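You operate a simulated robot arm through the tools that you are given. There is no shell and no other tool.

You run a simulated robot arm. Do the job below in one go: nothing can be reset, and whatever is moved stays where it is left.

Task
Fill the kettle to about its 2 CUPS line from the water jug and boil it.
Fine: lid waits on the side table and is back on before the switch goes down; wait until it clicks off; jug back; no spill; hands off hot glass. Set down upright: water jug.

Only the result counts: the job must be done as asked and must still hold three seconds after the hand-in. Knocking over, shifting, dropping, spilling or breaking anything else fails it. A push-on lid holds only when it is set on centred and level and pressed home; a screw cap is set on level and turned clockwise until tight.

Robot
A 7-joint arm with a two-finger parallel gripper, fixed in place. Base frame: the origin is on the floor under the middle of its stand, x ahead of it, y to its left, z up; the work surface is at about z = 0.72. Lengths are in m, angles in degrees, forces in N, time in s.
With the tool pointing down near the work surface it reaches from about 0.36 to 0.78 m from the base axis. Its first joint turns from -166.0 to 166.0 degrees. Payload 3.91 kg.
Tool frame: the origin (TCP) lies between the finger pads and is the grasp point; the fingertips stand 0.03 m ahead of it; z points along the fingers, y is the line along which they close. Largest opening 0.11 m; finger width 0.02, thickness 0.01; the body of the gripper, 0.048 by 0.112 m, starts 0.055 m behind the TCP.
Orientation is told as [roll, pitch, yaw] about the base's x, y, z axes, in that order, counted from this pose: with the fingers straight down and closing along the base's y, the tool's x points along the base's -x, its y along +y and its z along -z.

Tools
- The arm moves only by the tool arm_command. Its argument "commands" is a list of rows, each an object of numbers (a shift or turn left out is 0, a gripper value left out holds the last): "dx", "dy", "dz": the shift along the base's x, y, z in units of 300 mm (1.0 is 300 mm); "rx", "ry", "rz": the turn, a rotation vector about the base's x, y, z in units of 120 degrees (1.0 is 120 degrees); "fingers": the finger opening in m, from 0 to 0.11. In form: [{"dx": .., "dy": .., "dz": .., "rx": .., "ry": .., "rz": .., "fingers": ..}, ...]. A call has 1 to 20 rows; each row is the pose to reach, as a shift and turn from the pose commanded when the call began. A call with a number of a shift or a turn outside -1 to 1 is refused whole. Rows are played at 5 a second. More than 0.05 m and 8.6 degrees between two rows, or a gripper value outside its range, and nothing of the call is played. A pose out of reach is approached as far as the arm can. The call stops where the force on the tool passes 40 N (or 10 N more than at its start, if that is more) or the arm is blocked; 0.2 s more then pass. Each finger travels about 0.153 m/s and halts on what it meets, pressing with about 42 N; the grip force reading is that of the motor and also rises with nothing between the fingers. The clock runs only during rows and for 0.2 s after the last one: add rows that repeat a pose to give the fingers time. The reply holds the time, the measured pose of the TCP, the force on the tool along the base axes, the opening and the grip force, in the units named above and with some noise, with the torque about the TCP (base axes, N m) and any sound that the robot's microphone picked up.
- Cameras (640 x 400 px; columns grow to the right, rows downward): "scene" is fixed at [0.3905, -0.4982, 1.5413]; the picture's right is [0.99, 0.10, 0.00], its down [0.06, -0.62, -0.78] and it looks along [-0.08, 0.78, -0.62] (base axes); focal length 327 px, centre (320, 200). "wrist" rides on the gripper at [0.077, 0.007, -0.115] in the tool frame; the picture's right is [-0.09, 1.00, 0.00], its down [-0.80, -0.07, -0.59] and it looks along [-0.59, -0.05, 0.80] (tool axes); focal length 270 px, centre (320, 200). There is no depth. A picture from a camera that has moved, and an enlarged one, comes with that camera's place and axes in the base frame and with its lens. The place of the scene camera against the robot may be out by one fixed shift of up to 0.025 m in any direction.
- camera(camera): a new picture of that camera. No time passes.
- slide_trunk(by): slides the trunk up (or, below 0, down) by that many m; the arm rides with it, the base frame stays. It gives what a move gives, with no picture.
- close_up(camera, box): a new picture of the part [left, top, right, bottom] of that camera's present view, enlarged. No time passes.
- finish_job(): hands the job in; it is judged then, once.

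Nothing tells you positions but the pictures and the camera data. Unless the task says otherwise, let go and move clear before handing in.

The tools are called after "Emit:" by a JSON object that holds its "op" and its "data". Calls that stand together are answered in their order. arm_command: Moves the arm, as the interface text tells. Its arguments: {"type":"object","properties":{"commands":{"type":"array","items":{"type":"object","properties":{"dx":{"type":"number"},"dy":{"type":"number"},"dz":{"type":"number"},"rx":{"type":"number"},"ry":{"type":"number"},"rz":{"type":"number"},"fingers":{"type":"number"}}}}},"required":["commands"]} The other tools are called the same way: slide_trunk (by) moves the trunk up or down; camera (camera) takes a picture; close_up (camera, box) takes an enlarged picture of a part of a camera's view; finish_job () hands the job in.

At the start:

```text
time: 0.0
eef_pos: [0.0298, 0.4289, 1.1963]
ee_rot: [0.0, 0.0, 0.0]
force: [-1.1, 0.0, 0.1]
moment: [-0.01, 0.0, 0.0]
finger_gap: 0.1102
gripper_force: 0.1
trunk travel left (down, up): [-0.45, 0.16]
```

scene: 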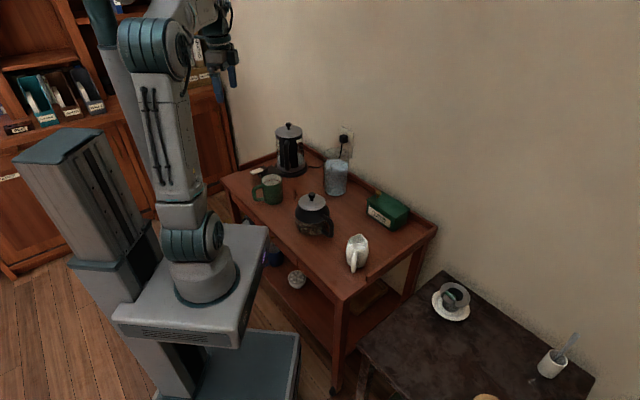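
wrist: 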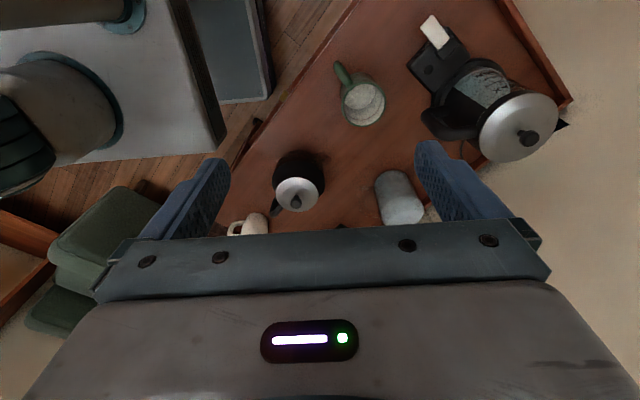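

I see a tea trolley with a glass kettle (black, with metal lid) on a base at the far left, a green mug, a glass jug, a teapot, a creamer and a green box; a darker side table stands to the right. I'll look closer before moving anything.

Emit:
{"op": "close_up", "data": {"camera": "scene", "box": [220, 100, 380, 200]}}

Emit:
{"op": "close_up", "data": {"camera": "scene", "box": [220, 160, 460, 310]}}

Emit:
{"op": "close_up", "data": {"camera": "scene", "box": [340, 250, 620, 400]}}

Emit:
{"op": "close_up", "data": {"camera": "wrist", "box": [320, 0, 580, 240]}}

```text
4.00 times, centred on (300, 150) of scene
camera zoom: at [0.3905, -0.4982, 1.5413], right [0.99, 0.1, 0.0], down [0.06, -0.62, -0.78], along [-0.08, 0.78, -0.62], focal length 1308 px, centre (400, 400)
```

zoom: 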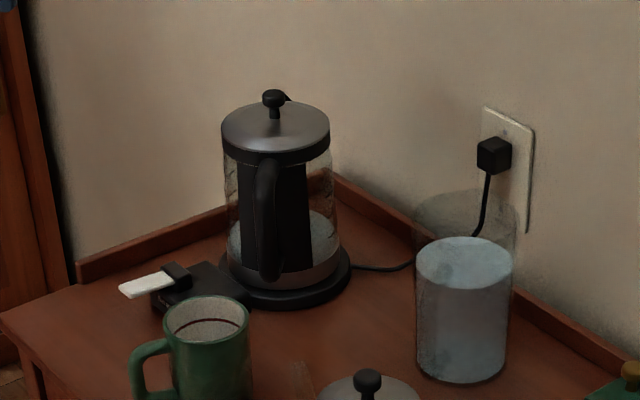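

```text
2.67 times, centred on (340, 235) of scene
camera zoom: at [0.3905, -0.4982, 1.5413], right [0.99, 0.1, 0.0], down [0.06, -0.62, -0.78], along [-0.08, 0.78, -0.62], focal length 872 px, centre (267, 107)
```

zoom: 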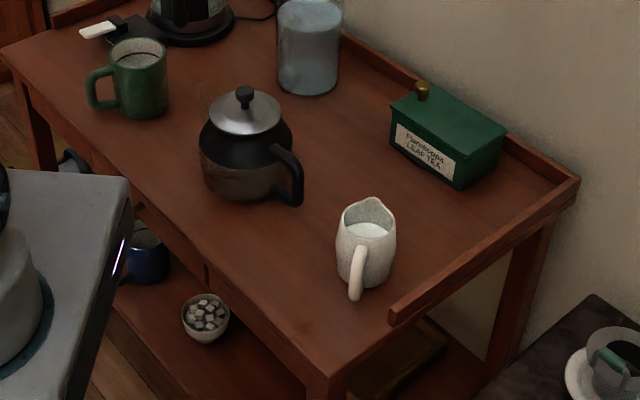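

```text
2.29 times, centred on (480, 325) of scene
camera zoom: at [0.3905, -0.4982, 1.5413], right [0.99, 0.1, 0.0], down [0.06, -0.62, -0.78], along [-0.08, 0.78, -0.62], focal length 747 px, centre (-46, -86)
```

zoom: 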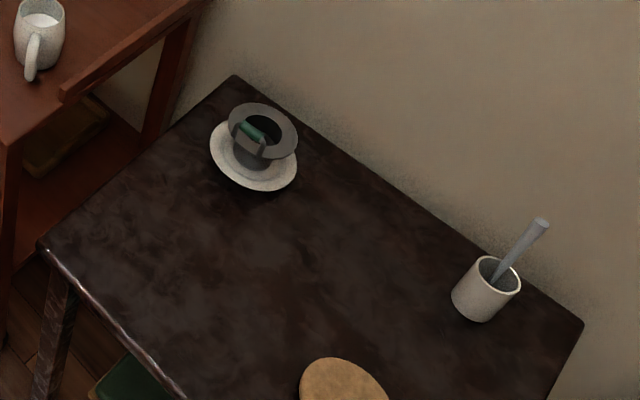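

```text
1.67 times, centred on (450, 120) of wrist
camera zoom: at [-0.0479, 0.4357, 1.312], right [0.09, 1.0, 0.0], down [0.8, -0.07, 0.59], along [0.59, -0.05, -0.8], focal length 450 px, centre (103, 333)
```

zoom: 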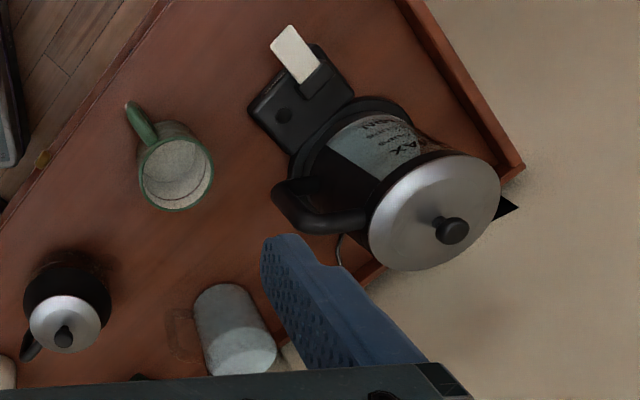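

The kettle sits on a power base at roughly (0.14, 0.73), with its lid knob at about (0.137, 0.722, 0.953). The jug is near (0.34, 0.60). I'll turn the wrist camera toward the kettle for a closer look.

Emit:
{"op": "arm_command", "data": {"commands": [{"rz": 0.068, "dx": 0.02}, {"rz": 0.136, "dx": 0.04}, {"rz": 0.204, "dx": 0.06}, {"rz": 0.272, "dx": 0.08}, {"rz": 0.34, "dx": 0.1}, {"rz": 0.408, "dx": 0.12}, {"rz": 0.476, "dx": 0.14}, {"rz": 0.544, "dx": 0.16}, {"rz": 0.612, "dx": 0.18}, {"rz": 0.68, "dx": 0.2}, {"rz": 0.75, "dx": 0.22}, {"rz": 0.75, "dx": 0.22}]}}

Emit:
{"op": "camera", "data": {"camera": "wrist"}}

```text
time: 2.6
eef_pos: [0.0954, 0.4308, 1.1983]
ee_rot: [0.0, 0.0, 90.1]
force: [1.2, -0.2, 0.9]
moment: [0.03, 0.04, -0.01]
finger_gap: 0.1098
gripper_force: 0.2
trunk travel left (down, up): [-0.45, 0.16]
```

```text
taken
camera wrist: at [0.0889, 0.3526, 1.3122], right [-1.0, 0.09, 0.0], down [0.07, 0.8, 0.59], along [0.05, 0.59, -0.8], focal length 270 px, centre (320, 200)
```

wrist: 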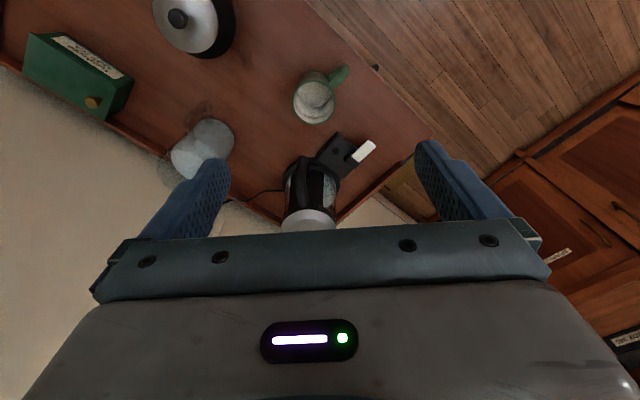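

Emit:
{"op": "close_up", "data": {"camera": "wrist", "box": [130, 60, 290, 210]}}

Emit:
{"op": "close_up", "data": {"camera": "wrist", "box": [250, 110, 400, 240]}}

Emit:
{"op": "close_up", "data": {"camera": "scene", "box": [310, 140, 370, 210]}}

Emit:
{"op": "close_up", "data": {"camera": "scene", "box": [245, 115, 315, 185]}}

```text
2.67 times, centred on (210, 135) of wrist
camera zoom: at [0.0889, 0.3526, 1.3122], right [-1.0, 0.09, 0.0], down [0.07, 0.8, 0.59], along [0.05, 0.59, -0.8], focal length 721 px, centre (613, 373)
```

zoom: 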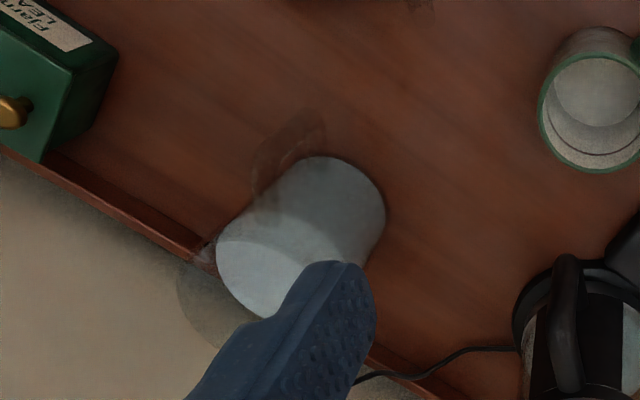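

```text
3.08 times, centred on (325, 175) of wrist
camera zoom: at [0.0889, 0.3526, 1.3122], right [-1.0, 0.09, 0.0], down [0.07, 0.8, 0.59], along [0.05, 0.59, -0.8], focal length 832 px, centre (305, 277)
```

zoom: 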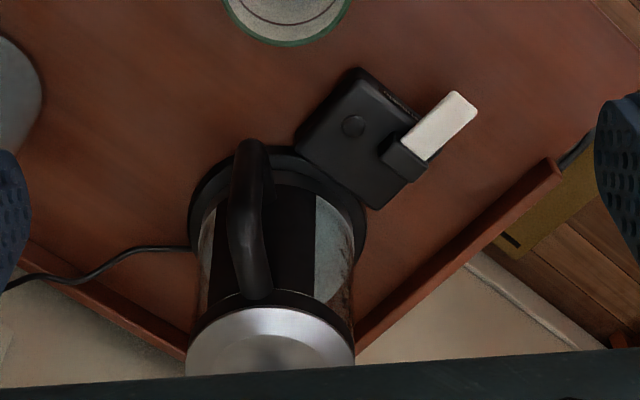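

```text
5.71 times, centred on (340, 175) of scene
camera zoom: at [0.3905, -0.4982, 1.5413], right [0.99, 0.1, 0.0], down [0.06, -0.62, -0.78], along [-0.08, 0.78, -0.62], focal length 1869 px, centre (206, 343)
```

zoom: 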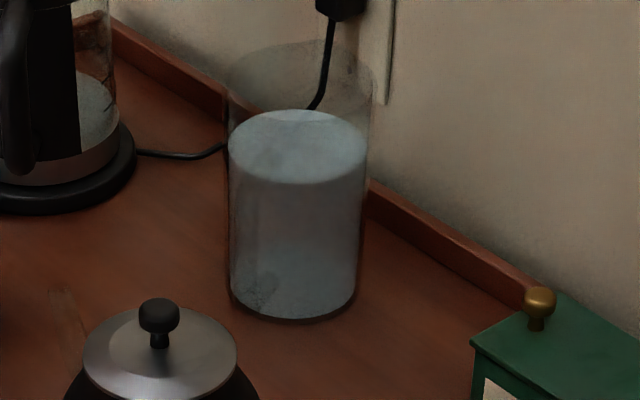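

```text
5.71 times, centred on (280, 150) of scene
camera zoom: at [0.3905, -0.4982, 1.5413], right [0.99, 0.1, 0.0], down [0.06, -0.62, -0.78], along [-0.08, 0.78, -0.62], focal length 1869 px, centre (549, 486)
```

zoom: 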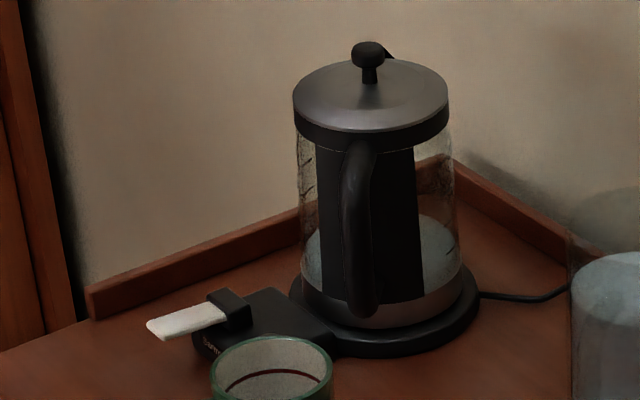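

Emit:
{"op": "close_up", "data": {"camera": "scene", "box": [275, 135, 305, 165]}}

Emit:
{"op": "close_up", "data": {"camera": "wrist", "box": [290, 150, 350, 210]}}

Emit:
{"op": "close_up", "data": {"camera": "wrist", "box": [160, 70, 250, 160]}}

```text
13.33 times, centred on (290, 150) of scene
camera zoom: at [0.3905, -0.4982, 1.5413], right [0.99, 0.1, 0.0], down [0.06, -0.62, -0.78], along [-0.08, 0.78, -0.62], focal length 4360 px, centre (720, 867)
```

zoom: 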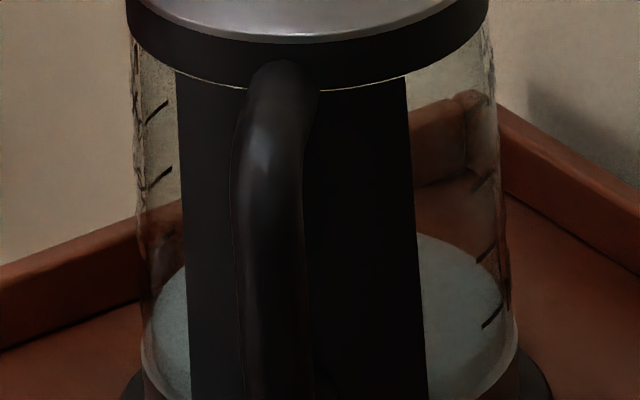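

```text
6.67 times, centred on (320, 180) of wrist
camera zoom: at [0.0889, 0.3526, 1.3122], right [-1.0, 0.09, 0.0], down [0.07, 0.8, 0.59], along [0.05, 0.59, -0.8], focal length 1802 px, centre (320, 333)
```

zoom: 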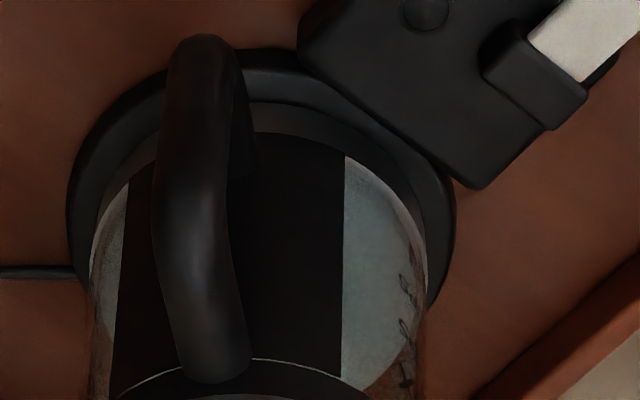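

```text
4.44 times, centred on (205, 115) of wrist
camera zoom: at [0.0889, 0.3526, 1.3122], right [-1.0, 0.09, 0.0], down [0.07, 0.8, 0.59], along [0.05, 0.59, -0.8], focal length 1201 px, centre (831, 578)
```

zoom: 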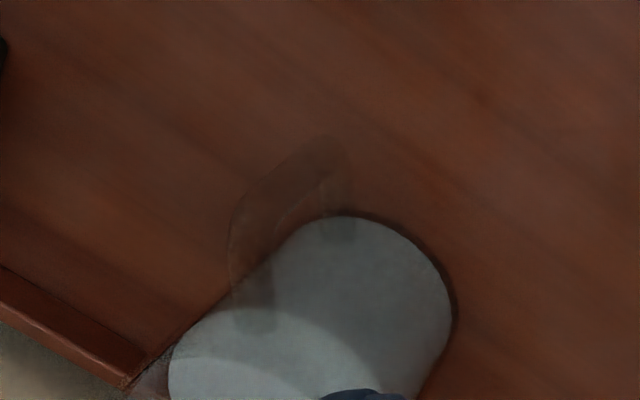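

The kettle already shows pale stuff at the bottom and tick marks on both glass sides. I'm lowering and tilting the hand to see the kettle side-on.

Emit:
{"op": "arm_command", "data": {"commands": [{"rx": 0.055, "dz": -0.1}, {"rx": 0.11, "dz": -0.2}, {"rx": 0.165, "dz": -0.3}, {"rx": 0.22, "dz": -0.4}, {"rx": 0.275, "dz": -0.5}, {"rx": 0.33, "dz": -0.6}, {"rx": 0.375, "dz": -0.7}, {"rx": 0.375, "dz": -0.7}]}}

Emit:
{"op": "camera", "data": {"camera": "wrist"}}

Emit:
{"op": "camera", "data": {"camera": "scene"}}

```text
time: 4.4
eef_pos: [0.0893, 0.4313, 0.9965]
ee_rot: [1.8, -43.6, 90.1]
force: [-0.2, 0.3, 0.1]
moment: [-0.01, 0.04, -0.01]
finger_gap: 0.1097
gripper_force: 0.1
out of reach, approached as far as the arm can: row 7, 8
trunk travel left (down, up): [-0.45, 0.16]
```

```text
taken
camera wrist: at [0.0859, 0.2957, 1.0266], right [-1.0, 0.04, 0.08], down [0.09, 0.17, 0.98], along [0.03, 0.98, -0.18], focal length 270 px, centre (320, 200)
```

wrist: 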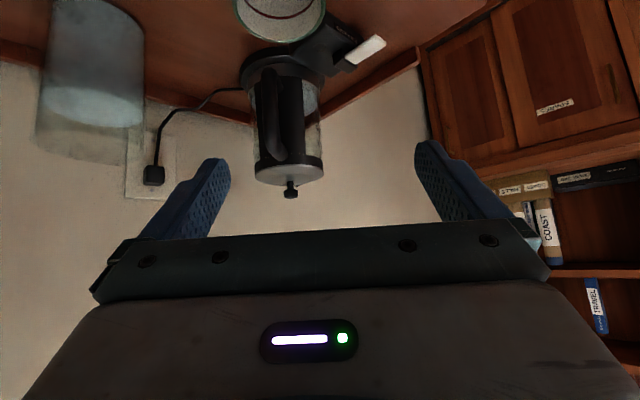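

```text
taken
```

scene: 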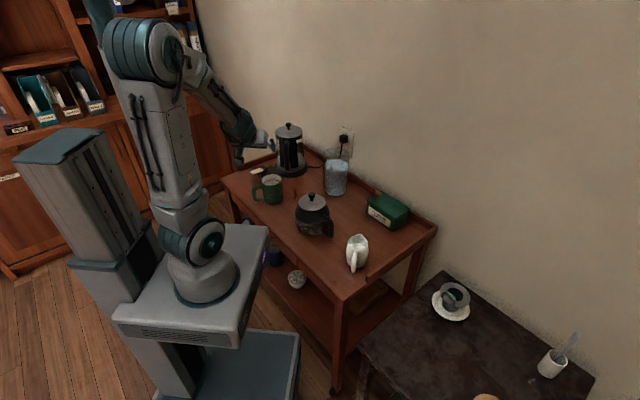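

Emit:
{"op": "close_up", "data": {"camera": "wrist", "box": [240, 40, 390, 200]}}

Emit:
{"op": "close_up", "data": {"camera": "wrist", "box": [0, 0, 190, 190]}}

Emit:
{"op": "close_up", "data": {"camera": "wrist", "box": [295, 70, 335, 150]}}

```text
2.50 times, centred on (315, 120) of wrist
camera zoom: at [0.0859, 0.2957, 1.0266], right [-1.0, 0.04, 0.08], down [0.09, 0.17, 0.98], along [0.03, 0.98, -0.18], focal length 676 px, centre (332, 400)
```

zoom: 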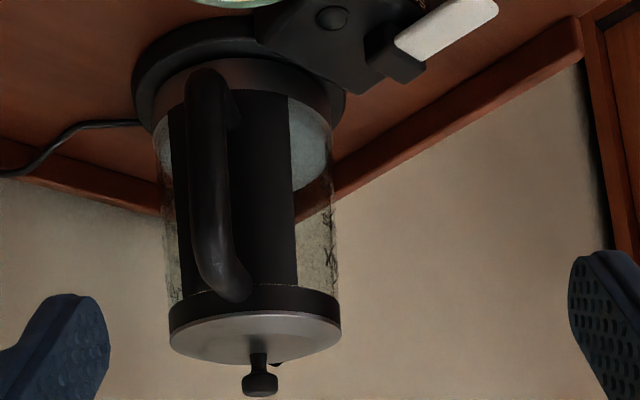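

```text
2.11 times, centred on (95, 95) of wrist
camera zoom: at [0.0859, 0.2957, 1.0266], right [-1.0, 0.04, 0.08], down [0.09, 0.17, 0.98], along [0.03, 0.98, -0.18], focal length 569 px, centre (794, 421)
```

zoom: 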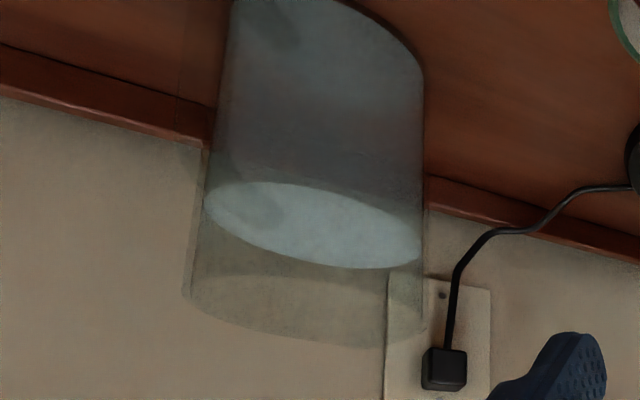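

```text
5.00 times, centred on (315, 110) of wrist
camera zoom: at [0.0859, 0.2957, 1.0266], right [-1.0, 0.04, 0.08], down [0.09, 0.17, 0.98], along [0.03, 0.98, -0.18], focal length 1351 px, centre (345, 650)
```

zoom: 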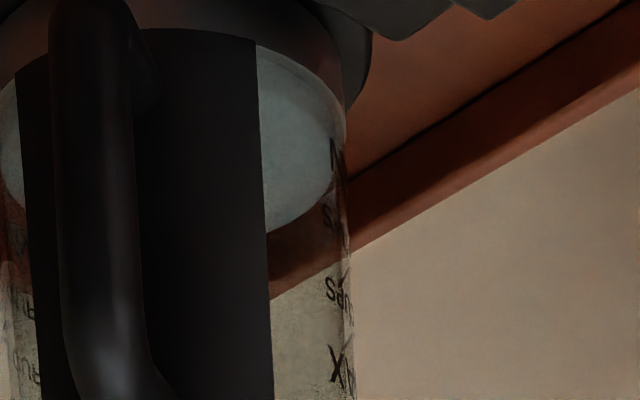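

The side lines are lettered on the glass facing roughly -x (MAX at top, cups lines below). I'm moving around to look at them face-on.

Emit:
{"op": "arm_command", "data": {"commands": [{"rz": -0.06, "dx": -0.06, "dy": 0.06}, {"rz": -0.12, "dx": -0.12, "dy": 0.13}, {"rz": -0.18, "dx": -0.18, "dy": 0.19}, {"rz": -0.24, "dx": -0.25, "dy": 0.25}, {"rz": -0.3, "dx": -0.31, "dy": 0.32}, {"rz": -0.36, "dx": -0.37, "dy": 0.38}, {"rz": -0.42, "dx": -0.43, "dy": 0.43}, {"rz": -0.46, "dx": -0.48, "dy": 0.48}, {"rz": -0.46, "dx": -0.48, "dy": 0.48}]}}

Emit:
{"op": "camera", "data": {"camera": "wrist"}}

```text
time: 6.4
eef_pos: [-0.055, 0.5747, 0.9979]
ee_rot: [0.0, -45.0, 34.8]
force: [0.7, -0.5, 0.4]
moment: [0.01, -0.02, 0.0]
finger_gap: 0.1099
gripper_force: 0.0
out of reach, approached as far as the arm can: row 1, 2, 3
trunk travel left (down, up): [-0.45, 0.16]
```

```text
taken
camera wrist: at [-0.1698, 0.5032, 1.0244], right [-0.52, 0.85, 0.06], down [0.16, 0.03, 0.99], along [0.84, 0.52, -0.15], focal length 270 px, centre (320, 200)
```

wrist: 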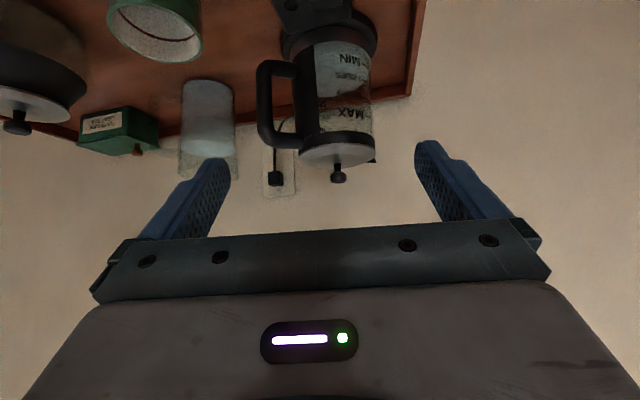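

Emit:
{"op": "close_up", "data": {"camera": "wrist", "box": [250, 0, 410, 190]}}

Emit:
{"op": "close_up", "data": {"camera": "wrist", "box": [310, 35, 380, 145]}}

Emit:
{"op": "close_up", "data": {"camera": "wrist", "box": [150, 50, 280, 200]}}

```text
2.11 times, centred on (330, 95) of wrist
camera zoom: at [-0.1698, 0.5032, 1.0244], right [-0.52, 0.85, 0.06], down [0.16, 0.03, 0.99], along [0.84, 0.52, -0.15], focal length 569 px, centre (299, 421)
```

zoom: 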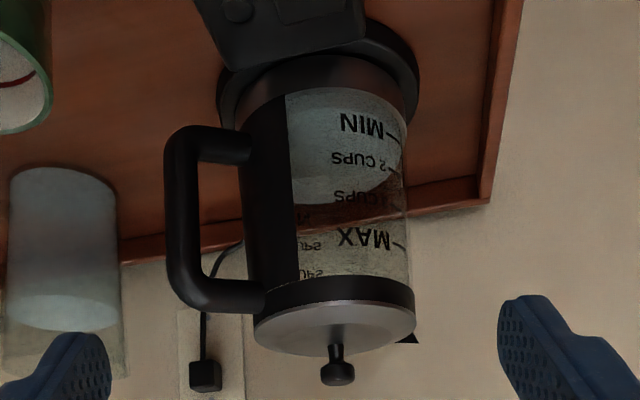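

```text
3.64 times, centred on (345, 90) of wrist
camera zoom: at [-0.1698, 0.5032, 1.0244], right [-0.52, 0.85, 0.06], down [0.16, 0.03, 0.99], along [0.84, 0.52, -0.15], focal length 983 px, centre (229, 600)
```

zoom: 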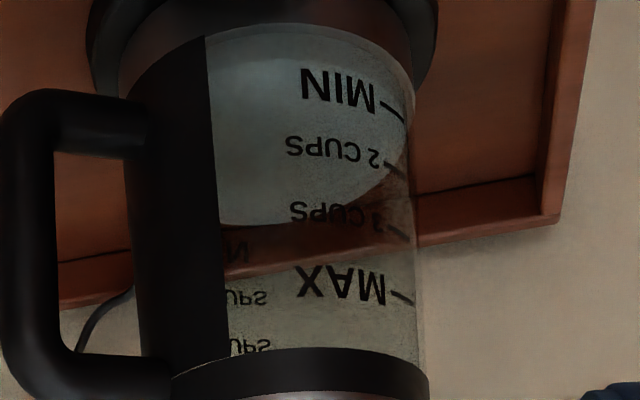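

```text
2.67 times, centred on (215, 125) of wrist
camera zoom: at [-0.1698, 0.5032, 1.0244], right [-0.52, 0.85, 0.06], down [0.16, 0.03, 0.99], along [0.84, 0.52, -0.15], focal length 721 px, centre (600, 400)
```

zoom: 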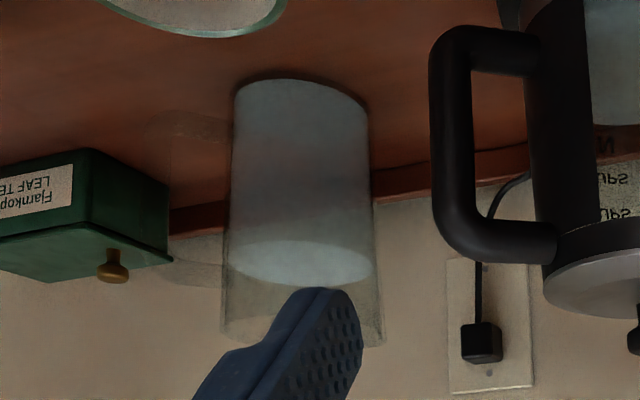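

The glass reads MIN, 2 CUPS, 3 CUPS, MAX from the bottom up. Next I'll look at the jug to find its handle, spout and size.

Emit:
{"op": "arm_command", "data": {"commands": [{"rz": 0.03, "dx": 0.1, "dy": -0.06, "dz": 0.02}, {"rz": 0.06, "dx": 0.2, "dy": -0.12, "dz": 0.04}, {"rz": 0.09, "dx": 0.3, "dy": -0.18, "dz": 0.05}, {"rz": 0.12, "dx": 0.4, "dy": -0.24, "dz": 0.05}, {"rz": 0.15, "dx": 0.5, "dy": -0.3, "dz": 0.05}, {"rz": 0.18, "dx": 0.6, "dy": -0.36, "dz": 0.05}, {"rz": 0.2, "dx": 0.7, "dy": -0.42, "dz": 0.05}, {"rz": 0.21, "dx": 0.8, "dy": -0.47, "dz": 0.05}, {"rz": 0.21, "dx": 0.9, "dy": -0.5, "dz": 0.05}, {"rz": 0.21, "dx": 0.9, "dy": -0.5, "dz": 0.05}]}}

Emit:
{"op": "camera", "data": {"camera": "wrist"}}

```text
time: 8.6
eef_pos: [0.218, 0.426, 1.0126]
ee_rot: [0.1, -44.9, 60.1]
force: [0.5, 1.0, 0.4]
moment: [0.01, 0.02, -0.01]
finger_gap: 0.1103
gripper_force: 0.2
trunk travel left (down, up): [-0.45, 0.16]
```

```text
taken
camera wrist: at [0.1429, 0.3115, 1.0389], right [-0.83, 0.55, 0.06], down [0.13, 0.09, 0.99], along [0.54, 0.83, -0.15], focal length 270 px, centre (320, 200)
```

wrist: 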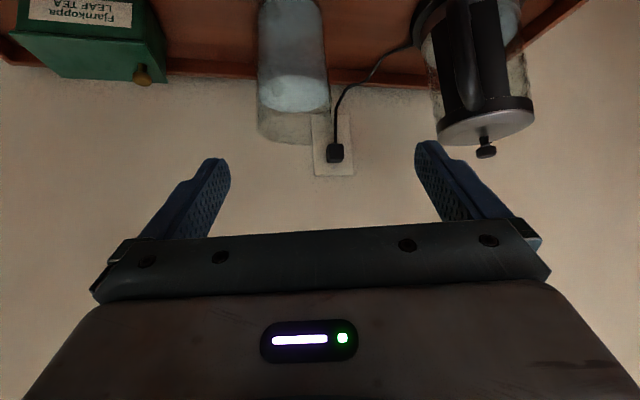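

Emit:
{"op": "arm_command", "data": {"commands": [{"rx": -0.06, "ry": 0.035}, {"rx": -0.12, "ry": 0.07}, {"rx": -0.18, "ry": 0.104, "dz": 0.05}, {"rx": -0.18, "ry": 0.104, "dz": 0.1}, {"rx": -0.18, "ry": 0.104, "dz": 0.1}]}}

Emit:
{"op": "camera", "data": {"camera": "wrist"}}

Emit:
{"op": "close_up", "data": {"camera": "wrist", "box": [220, 60, 360, 230]}}

Emit:
{"op": "close_up", "data": {"camera": "wrist", "box": [240, 60, 340, 140]}}

```text
time: 9.8
eef_pos: [0.2156, 0.4258, 1.044]
ee_rot: [0.0, -20.0, 60.0]
force: [-1.0, -0.3, 0.7]
moment: [0.01, 0.0, 0.01]
finger_gap: 0.1099
gripper_force: 0.0
trunk travel left (down, up): [-0.45, 0.16]
```

```text
taken
camera wrist: at [0.1539, 0.3319, 1.1247], right [-0.82, 0.57, 0.03], down [0.34, 0.44, 0.83], along [0.46, 0.69, -0.55], focal length 270 px, centre (320, 200)
```

wrist: 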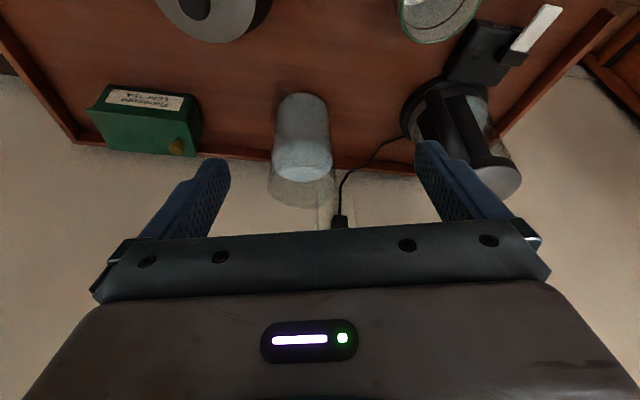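

```text
2.35 times, centred on (290, 145) of wrist
camera zoom: at [0.1539, 0.3319, 1.1247], right [-0.82, 0.57, 0.03], down [0.34, 0.44, 0.83], along [0.46, 0.69, -0.55], focal length 636 px, centre (391, 329)
```

zoom: 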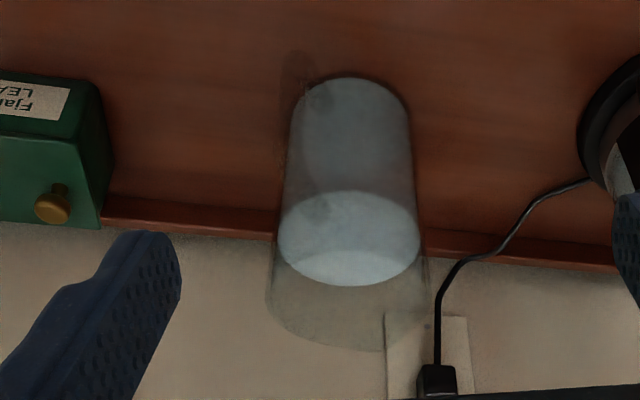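

```text
5.00 times, centred on (290, 100) of wrist
camera zoom: at [0.1539, 0.3319, 1.1247], right [-0.82, 0.57, 0.03], down [0.34, 0.44, 0.83], along [0.46, 0.69, -0.55], focal length 1351 px, centre (470, 700)
```

zoom: 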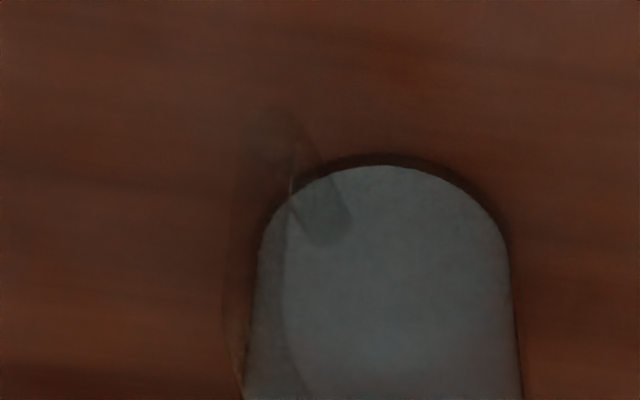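

Emit:
{"op": "close_up", "data": {"camera": "wrist", "box": [260, 140, 350, 220]}}

Emit:
{"op": "close_up", "data": {"camera": "scene", "box": [318, 148, 354, 172]}}

Emit:
{"op": "close_up", "data": {"camera": "scene", "box": [318, 168, 354, 200]}}

```text
5.00 times, centred on (305, 180) of wrist
camera zoom: at [0.1539, 0.3319, 1.1247], right [-0.82, 0.57, 0.03], down [0.34, 0.44, 0.83], along [0.46, 0.69, -0.55], focal length 1351 px, centre (395, 300)
```

zoom: 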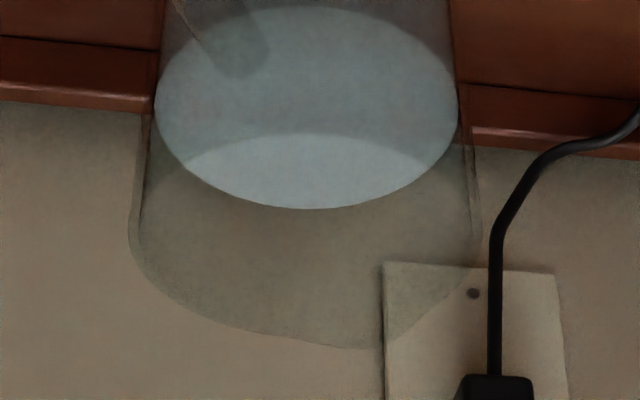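

```text
16.00 times, centred on (336, 160) of scene
camera zoom: at [0.3905, -0.4982, 1.5413], right [0.99, 0.1, 0.0], down [0.06, -0.62, -0.78], along [-0.08, 0.78, -0.62], focal length 5232 px, centre (64, 840)
```

zoom: 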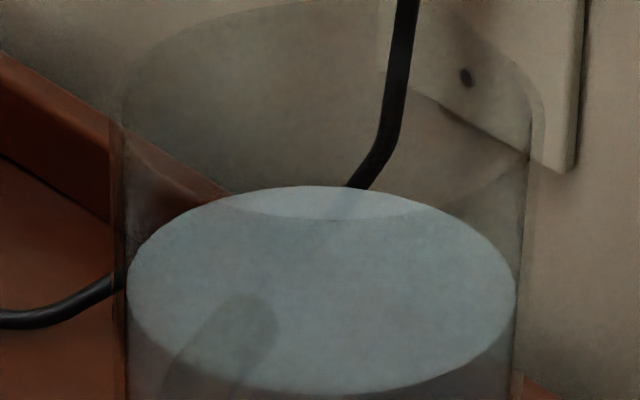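

```text
12.50 times, centred on (336, 184) of scene
camera zoom: at [0.3905, -0.4982, 1.5413], right [0.99, 0.1, 0.0], down [0.06, -0.62, -0.78], along [-0.08, 0.78, -0.62], focal length 4088 px, centre (120, 400)
```

zoom: 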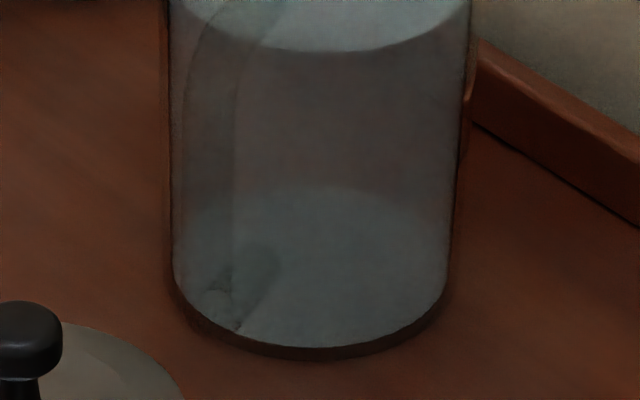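

Working from the wrist views, the jug's axis is near (0.352, 0.591), its handle bar near (0.335, 0.50) facing me, its rim at about z 0.89, and its spout is on the far side. The kettle lid knob is near (0.143, 0.728, 0.935). I'll move above the kettle with the tool straight down to refine the knob position.

Emit:
{"op": "arm_command", "data": {"commands": [{"rx": -0.05, "ry": 0.029, "dz": 0.1}, {"rx": -0.1, "ry": 0.058, "dz": 0.2}, {"rx": -0.1443, "ry": 0.0833, "dz": 0.25}, {"rx": -0.1443, "ry": 0.0833, "dz": 0.25}]}}

Emit:
{"op": "arm_command", "data": {"commands": [{"rz": 0.05, "dx": -0.02, "dy": 0.12}, {"rz": 0.1, "dx": -0.05, "dy": 0.24}, {"rz": 0.15, "dx": -0.08, "dy": 0.36}, {"rz": 0.2, "dx": -0.11, "dy": 0.48}, {"rz": 0.25, "dx": -0.14, "dy": 0.6}, {"rz": 0.25, "dx": -0.18, "dy": 0.72}, {"rz": 0.25, "dx": -0.22, "dy": 0.8}, {"rz": 0.25, "dx": -0.24, "dy": 0.8}, {"rz": 0.25, "dx": -0.24, "dy": 0.8}]}}

Emit:
{"op": "camera", "data": {"camera": "wrist"}}

```text
time: 10.8
eef_pos: [0.2146, 0.4244, 1.1182]
ee_rot: [0.0, 0.0, 60.0]
force: [0.3, -0.2, -0.2]
moment: [-0.01, 0.02, 0.01]
finger_gap: 0.1098
gripper_force: 0.0
trunk travel left (down, up): [-0.45, 0.16]
```

```text
time: 12.8
eef_pos: [0.1416, 0.6543, 1.1108]
ee_rot: [0.0, -0.1, 89.9]
force: [0.1, 0.0, -0.4]
moment: [-0.01, 0.0, -0.03]
finger_gap: 0.11
gripper_force: 0.1
out of reach, approached as far as the arm can: row 7, 8, 9
trunk travel left (down, up): [-0.45, 0.16]
```

```text
taken
camera wrist: at [0.1342, 0.5765, 1.2262], right [-1.0, 0.09, 0.0], down [0.07, 0.8, 0.6], along [0.05, 0.59, -0.8], focal length 270 px, centre (320, 200)
```

wrist: 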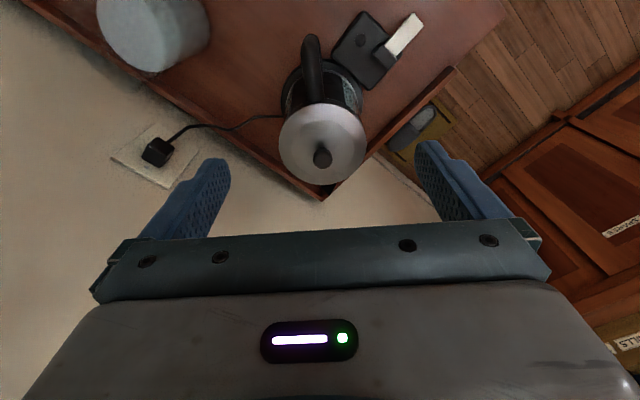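

Emit:
{"op": "close_up", "data": {"camera": "wrist", "box": [260, 20, 390, 210]}}

Emit:
{"op": "slide_trunk", "data": {"by": 0.15}}

Emit:
{"op": "camera", "data": {"camera": "wrist"}}

```text
2.11 times, centred on (325, 115) of wrist
camera zoom: at [0.1342, 0.5765, 1.2262], right [-1.0, 0.09, 0.0], down [0.07, 0.8, 0.6], along [0.05, 0.59, -0.8], focal length 569 px, centre (310, 379)
```

zoom: 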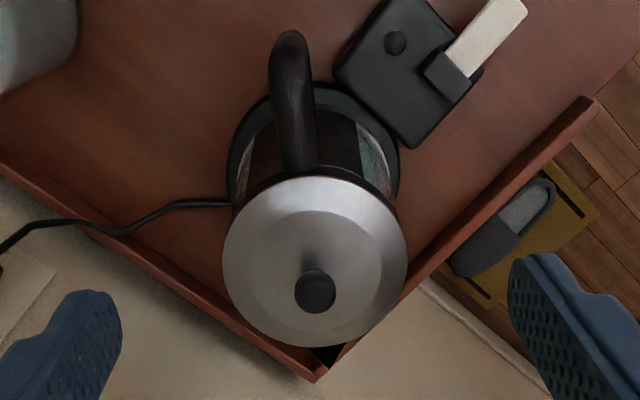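

```text
time: 14.6
eef_pos: [0.1416, 0.654, 1.2617]
ee_rot: [0.1, 0.0, 89.9]
force: [0.0, 0.6, 0.0]
moment: [0.03, -0.03, 0.01]
finger_gap: 0.11
gripper_force: 0.2
trunk travel left (down, up): [-0.6, 0.01]
```

```text
taken
camera wrist: at [0.1342, 0.5767, 1.3761], right [-1.0, 0.09, 0.0], down [0.07, 0.8, 0.6], along [0.05, 0.59, -0.8], focal length 270 px, centre (320, 200)
```

wrist: 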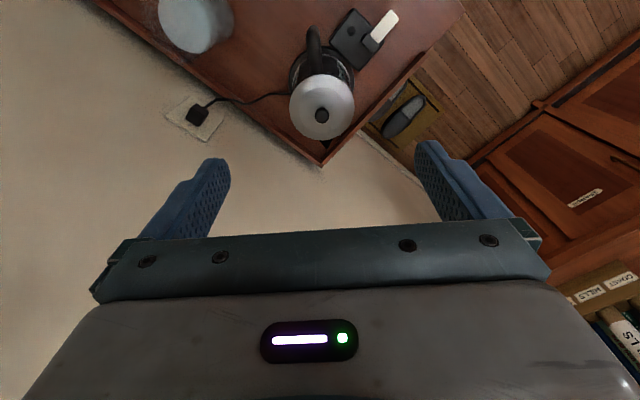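

Two views agree on the knob top at (0.144, 0.726, 0.940) and the lid disc at about z 0.902. I'm going above it at z≈1.06 to check the alignment.

Emit:
{"op": "arm_command", "data": {"commands": [{"dx": 0.008, "dz": -0.12}, {"dx": 0.008, "dz": -0.24, "dy": 0.06}, {"dx": 0.008, "dz": -0.36, "dy": 0.12}, {"dx": 0.008, "dz": -0.48, "dy": 0.18}, {"dx": 0.008, "dz": -0.6, "dy": 0.24}, {"dx": 0.008, "dz": -0.67, "dy": 0.24}, {"dx": 0.008, "dz": -0.67, "dy": 0.24}]}}

Emit:
{"op": "camera", "data": {"camera": "wrist"}}

Emit:
{"op": "close_up", "data": {"camera": "wrist", "box": [260, 40, 380, 200]}}

```text
time: 16.1
eef_pos: [0.1443, 0.7153, 1.0669]
ee_rot: [0.1, -0.3, 89.9]
force: [0.1, 0.8, 0.2]
moment: [-0.02, 0.03, 0.02]
finger_gap: 0.1098
gripper_force: 0.0
out of reach, approached as far as the arm can: row 4, 5, 6, 7
trunk travel left (down, up): [-0.6, 0.01]
```

```text
taken
camera wrist: at [0.1354, 0.6374, 1.1796], right [-1.0, 0.09, 0.0], down [0.07, 0.8, 0.6], along [0.05, 0.6, -0.8], focal length 270 px, centre (320, 200)
```

wrist: 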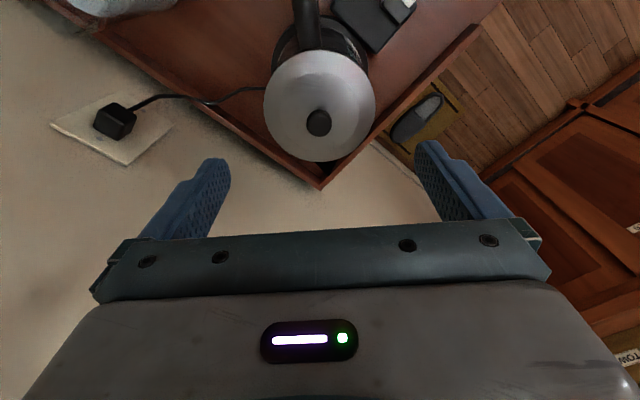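

```text
2.50 times, centred on (320, 120) of wrist
camera zoom: at [0.1354, 0.6374, 1.1796], right [-1.0, 0.09, 0.0], down [0.07, 0.8, 0.6], along [0.05, 0.6, -0.8], focal length 676 px, centre (320, 400)
```

zoom: 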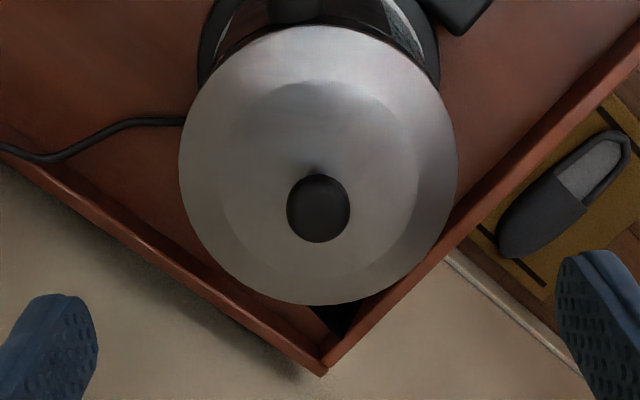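

Emit:
{"op": "arm_command", "data": {"commands": [{"dz": -0.06, "fingers": 0.06}, {"dz": -0.12, "fingers": 0.06}, {"dz": -0.18, "fingers": 0.06}, {"dz": -0.24, "fingers": 0.06}, {"dz": -0.24, "fingers": 0.06}]}}

Emit:
{"op": "camera", "data": {"camera": "wrist"}}

```text
time: 17.4
eef_pos: [0.1428, 0.7141, 0.9928]
ee_rot: [0.1, -0.1, 89.8]
force: [-0.8, 0.6, -0.5]
moment: [0.0, -0.02, 0.0]
finger_gap: 0.0601
gripper_force: 0.0
trunk travel left (down, up): [-0.6, 0.01]
```

```text
taken
camera wrist: at [0.1353, 0.6375, 1.1069], right [-1.0, 0.09, 0.0], down [0.07, 0.8, 0.6], along [0.05, 0.59, -0.8], focal length 270 px, centre (320, 200)
```

wrist: 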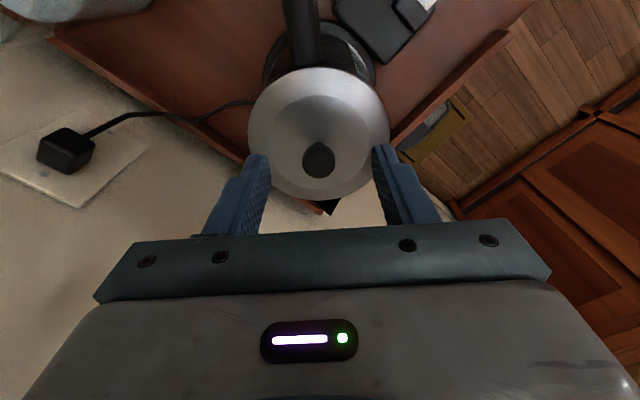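

Emit:
{"op": "arm_command", "data": {"commands": [{"dy": 0.043, "dz": -0.05, "dx": 0.003}, {"dy": 0.043, "dz": -0.1, "dx": 0.003}, {"dy": 0.043, "dz": -0.14, "dx": 0.003}, {"dy": 0.043, "dz": -0.18, "dx": 0.003}, {"dy": 0.043, "dz": -0.18, "dx": 0.003}]}}

Emit:
{"op": "camera", "data": {"camera": "wrist"}}

Emit:
{"op": "close_up", "data": {"camera": "scene", "box": [260, 100, 320, 160]}}

```text
time: 18.6
eef_pos: [0.142, 0.7251, 0.951]
ee_rot: [0.0, -0.2, 89.9]
force: [-0.2, 0.6, -0.3]
moment: [0.02, -0.03, 0.0]
finger_gap: 0.0601
gripper_force: 0.1
out of reach, approached as far as the arm can: row 1, 2, 3, 4, 5
trunk travel left (down, up): [-0.6, 0.01]
```

```text
taken
camera wrist: at [0.1354, 0.6461, 1.065], right [-1.0, 0.09, 0.0], down [0.07, 0.8, 0.6], along [0.05, 0.59, -0.8], focal length 270 px, centre (320, 200)
```

wrist: 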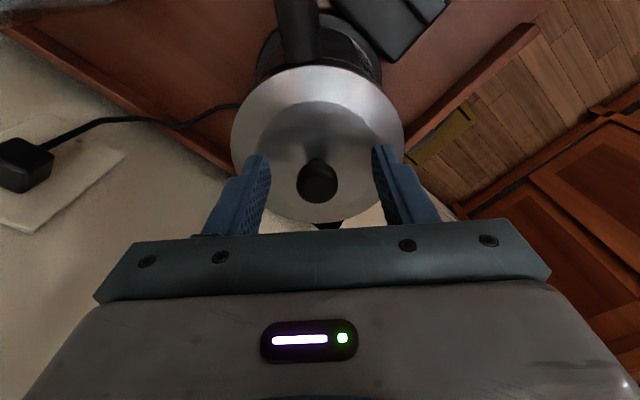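

```text
6.67 times, centred on (290, 130) of scene
camera zoom: at [0.3905, -0.4982, 1.5413], right [0.99, 0.1, 0.0], down [0.06, -0.62, -0.78], along [-0.08, 0.78, -0.62], focal length 2180 px, centre (520, 667)
```

zoom: 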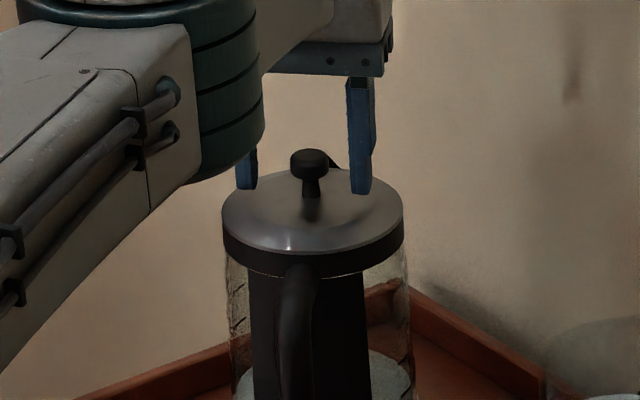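

Emit:
{"op": "arm_command", "data": {"commands": [{"dz": -0.02}, {"dz": -0.037}, {"dz": -0.037}]}}

Emit:
{"op": "close_up", "data": {"camera": "wrist", "box": [220, 40, 420, 240]}}

Emit:
{"op": "close_up", "data": {"camera": "scene", "box": [270, 105, 310, 145]}}

```text
time: 19.4
eef_pos: [0.1425, 0.723, 0.9402]
ee_rot: [0.0, -0.1, 89.9]
force: [0.5, 0.0, -0.2]
moment: [0.0, 0.01, 0.01]
finger_gap: 0.0602
gripper_force: 0.1
trunk travel left (down, up): [-0.6, 0.01]
```

```text
2.00 times, centred on (320, 140) of wrist
camera zoom: at [0.1346, 0.646, 1.054], right [-1.0, 0.09, 0.0], down [0.07, 0.8, 0.6], along [0.05, 0.59, -0.8], focal length 541 px, centre (320, 320)
```

zoom: 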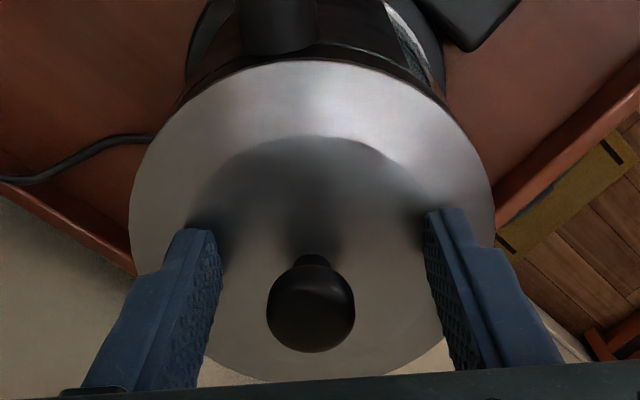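

```text
10.00 times, centred on (290, 125) of scene
camera zoom: at [0.3905, -0.4982, 1.5413], right [0.99, 0.1, 0.0], down [0.06, -0.62, -0.78], along [-0.08, 0.78, -0.62], focal length 3270 px, centre (620, 950)
```

zoom: 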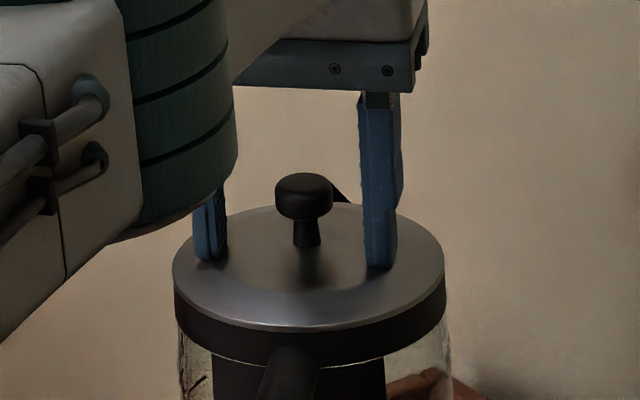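

Emit:
{"op": "arm_command", "data": {"commands": [{"dx": 0.008, "dy": 0.006}, {"dx": 0.008, "dy": 0.006, "dz": -0.007}, {"dx": 0.008, "dy": 0.006, "dz": -0.007}]}}

Emit:
{"op": "close_up", "data": {"camera": "wrist", "box": [220, 40, 420, 240]}}

```text
time: 20.1
eef_pos: [0.1447, 0.724, 0.9378]
ee_rot: [0.0, -0.3, 89.8]
force: [1.2, 1.1, 4.8]
moment: [0.03, 0.0, -0.01]
finger_gap: 0.06
gripper_force: 0.1
trunk travel left (down, up): [-0.6, 0.01]
```

```text
2.00 times, centred on (320, 140) of wrist
camera zoom: at [0.1372, 0.6453, 1.0522], right [-1.0, 0.09, 0.0], down [0.07, 0.8, 0.6], along [0.05, 0.6, -0.8], focal length 541 px, centre (320, 320)
```

zoom: 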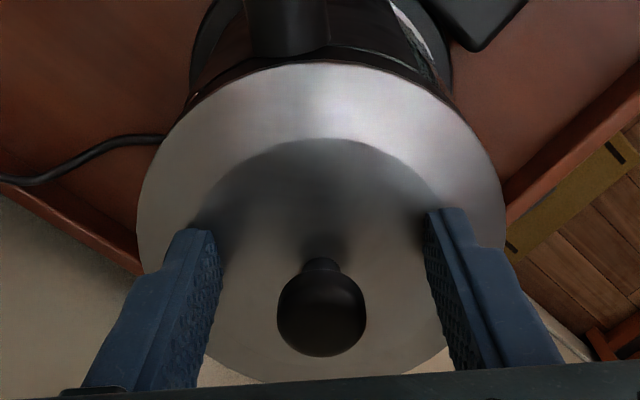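

The fingertips just brushed the lid (about 5 N), so I'm raising 3 mm and closing on the knob.

Emit:
{"op": "arm_command", "data": {"commands": [{"dz": 0.01}, {"dz": 0.01, "fingers": 0.03}, {"dz": 0.01, "fingers": 0.015}, {"dz": 0.01, "fingers": 0.0}, {"dz": 0.01, "fingers": 0.0}, {"dz": 0.01, "fingers": 0.0}]}}

Emit:
{"op": "close_up", "data": {"camera": "scene", "box": [270, 105, 310, 145]}}

```text
time: 21.6
eef_pos: [0.1442, 0.7236, 0.9403]
ee_rot: [0.1, -0.2, 89.9]
force: [0.1, 0.1, 0.6]
moment: [-0.01, 0.0, -0.02]
finger_gap: 0.0218
gripper_force: 41.8
trunk travel left (down, up): [-0.6, 0.01]
```

```text
10.00 times, centred on (290, 125) of scene
camera zoom: at [0.3905, -0.4982, 1.5413], right [0.99, 0.1, 0.0], down [0.06, -0.62, -0.78], along [-0.08, 0.78, -0.62], focal length 3270 px, centre (620, 950)
```

zoom: 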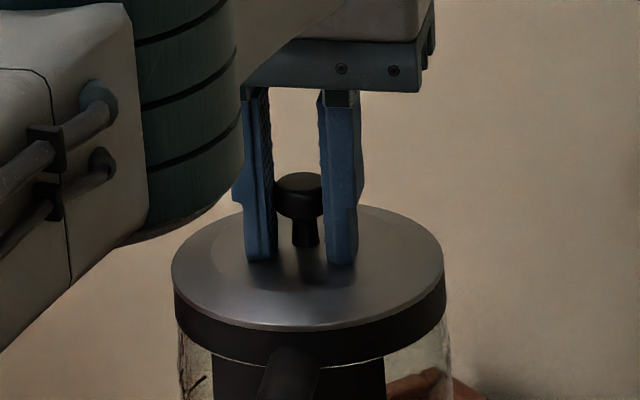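

Gripped, with a gap of 21.8 mm. The seated-lid reference is TCP (0.1442, 0.7236, 0.9403). I'm lifting slowly straight up.

Emit:
{"op": "arm_command", "data": {"commands": [{"dz": 0.02}, {"dz": 0.04}, {"dz": 0.06}, {"dz": 0.08}, {"dz": 0.1}, {"dz": 0.13}, {"dz": 0.16}, {"dz": 0.2}, {"dz": 0.2}]}}

Emit:
{"op": "close_up", "data": {"camera": "scene", "box": [250, 80, 330, 180]}}

```text
time: 23.6
eef_pos: [0.1498, 0.7199, 0.9997]
ee_rot: [0.0, -0.2, 89.9]
force: [-0.6, -0.3, -0.6]
moment: [-0.01, -0.02, -0.02]
finger_gap: 0.022
gripper_force: 42.3
out of reach, approached as far as the arm can: row 5, 6, 7, 8, 9
trunk travel left (down, up): [-0.6, 0.01]
```

```text
4.00 times, centred on (290, 130) of scene
camera zoom: at [0.3905, -0.4982, 1.5413], right [0.99, 0.1, 0.0], down [0.06, -0.62, -0.78], along [-0.08, 0.78, -0.62], focal length 1308 px, centre (440, 480)
```

zoom: 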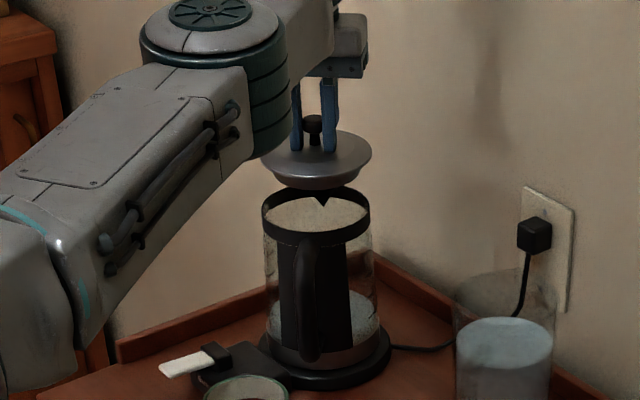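

The lid is off cleanly. I'm carrying it at z≈1.05 around to the side table along an arc, in a few calls.

Emit:
{"op": "arm_command", "data": {"commands": [{"dx": 0.065, "dy": -0.136, "dz": 0.033, "rz": -0.017}, {"dx": 0.135, "dy": -0.258, "dz": 0.1, "rz": -0.0375}, {"dx": 0.213, "dy": -0.389, "dz": 0.15, "rz": -0.0625}, {"dx": 0.308, "dy": -0.497, "dz": 0.167, "rz": -0.092}, {"dx": 0.439, "dy": -0.558, "dz": 0.167, "rz": -0.125}, {"dx": 0.565, "dy": -0.628, "dz": 0.167, "rz": -0.158}, {"dx": 0.686, "dy": -0.707, "dz": 0.167, "rz": -0.192}, {"dx": 0.801, "dy": -0.794, "dz": 0.167, "rz": -0.225}, {"dx": 0.91, "dy": -0.888, "dz": 0.167, "rz": -0.258}, {"dx": 0.91, "dy": -0.888, "dz": 0.167, "rz": -0.258}]}}

Emit:
{"op": "camera", "data": {"camera": "scene"}}

```text
time: 25.8
eef_pos: [0.4222, 0.4554, 1.0523]
ee_rot: [0.0, -0.2, 59.0]
force: [0.3, -0.3, -0.6]
moment: [-0.02, 0.02, 0.02]
finger_gap: 0.022
gripper_force: 42.1
trunk travel left (down, up): [-0.6, 0.01]
```

```text
taken
```

scene: 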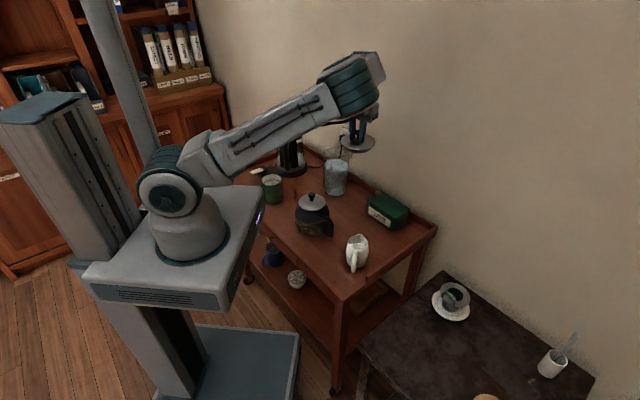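

Emit:
{"op": "arm_command", "data": {"commands": [{"dx": 0.102, "dy": -0.102, "rz": -0.033}, {"dx": 0.197, "dy": -0.211, "rz": -0.067}, {"dx": 0.284, "dy": -0.326, "rz": -0.1}, {"dx": 0.362, "dy": -0.447, "rz": -0.133}, {"dx": 0.432, "dy": -0.573, "rz": -0.167}, {"dx": 0.493, "dy": -0.704, "rz": -0.2}, {"dx": 0.545, "dy": -0.838, "rz": -0.233}, {"dx": 0.587, "dy": -0.976, "rz": -0.267}, {"dx": 0.587, "dy": -0.976, "rz": -0.267}]}}

Emit:
{"op": "camera", "data": {"camera": "wrist"}}

Emit:
{"op": "camera", "data": {"camera": "scene"}}

```text
time: 27.8
eef_pos: [0.5983, 0.1622, 1.0495]
ee_rot: [0.0, -0.1, 26.9]
force: [0.1, -0.1, -1.4]
moment: [0.01, 0.02, -0.02]
finger_gap: 0.0221
gripper_force: 42.0
trunk travel left (down, up): [-0.6, 0.01]
```

```text
taken
camera wrist: at [0.5265, 0.1325, 1.1636], right [-0.37, 0.93, 0.0], down [0.74, 0.3, 0.6], along [0.55, 0.22, -0.8], focal length 270 px, centre (320, 200)
```

wrist: 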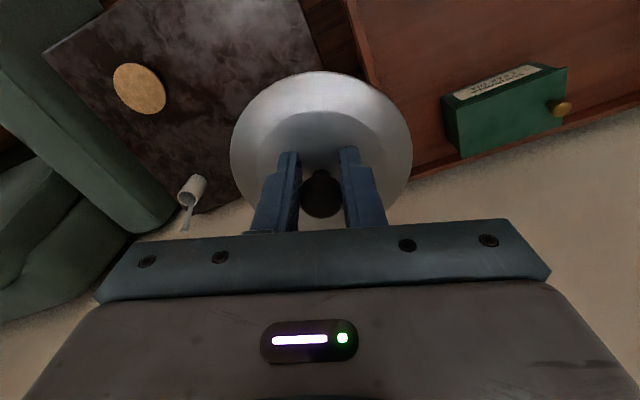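

```text
taken
```

scene: 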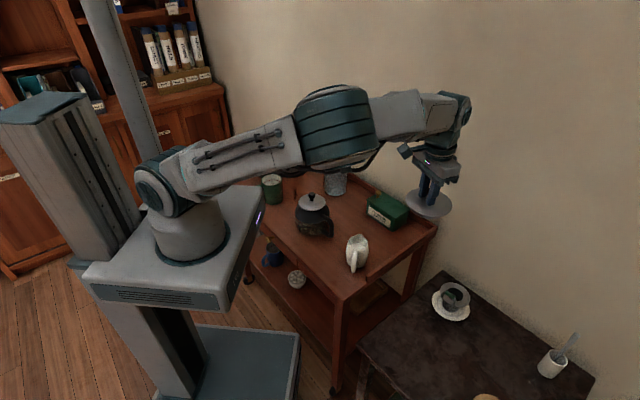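

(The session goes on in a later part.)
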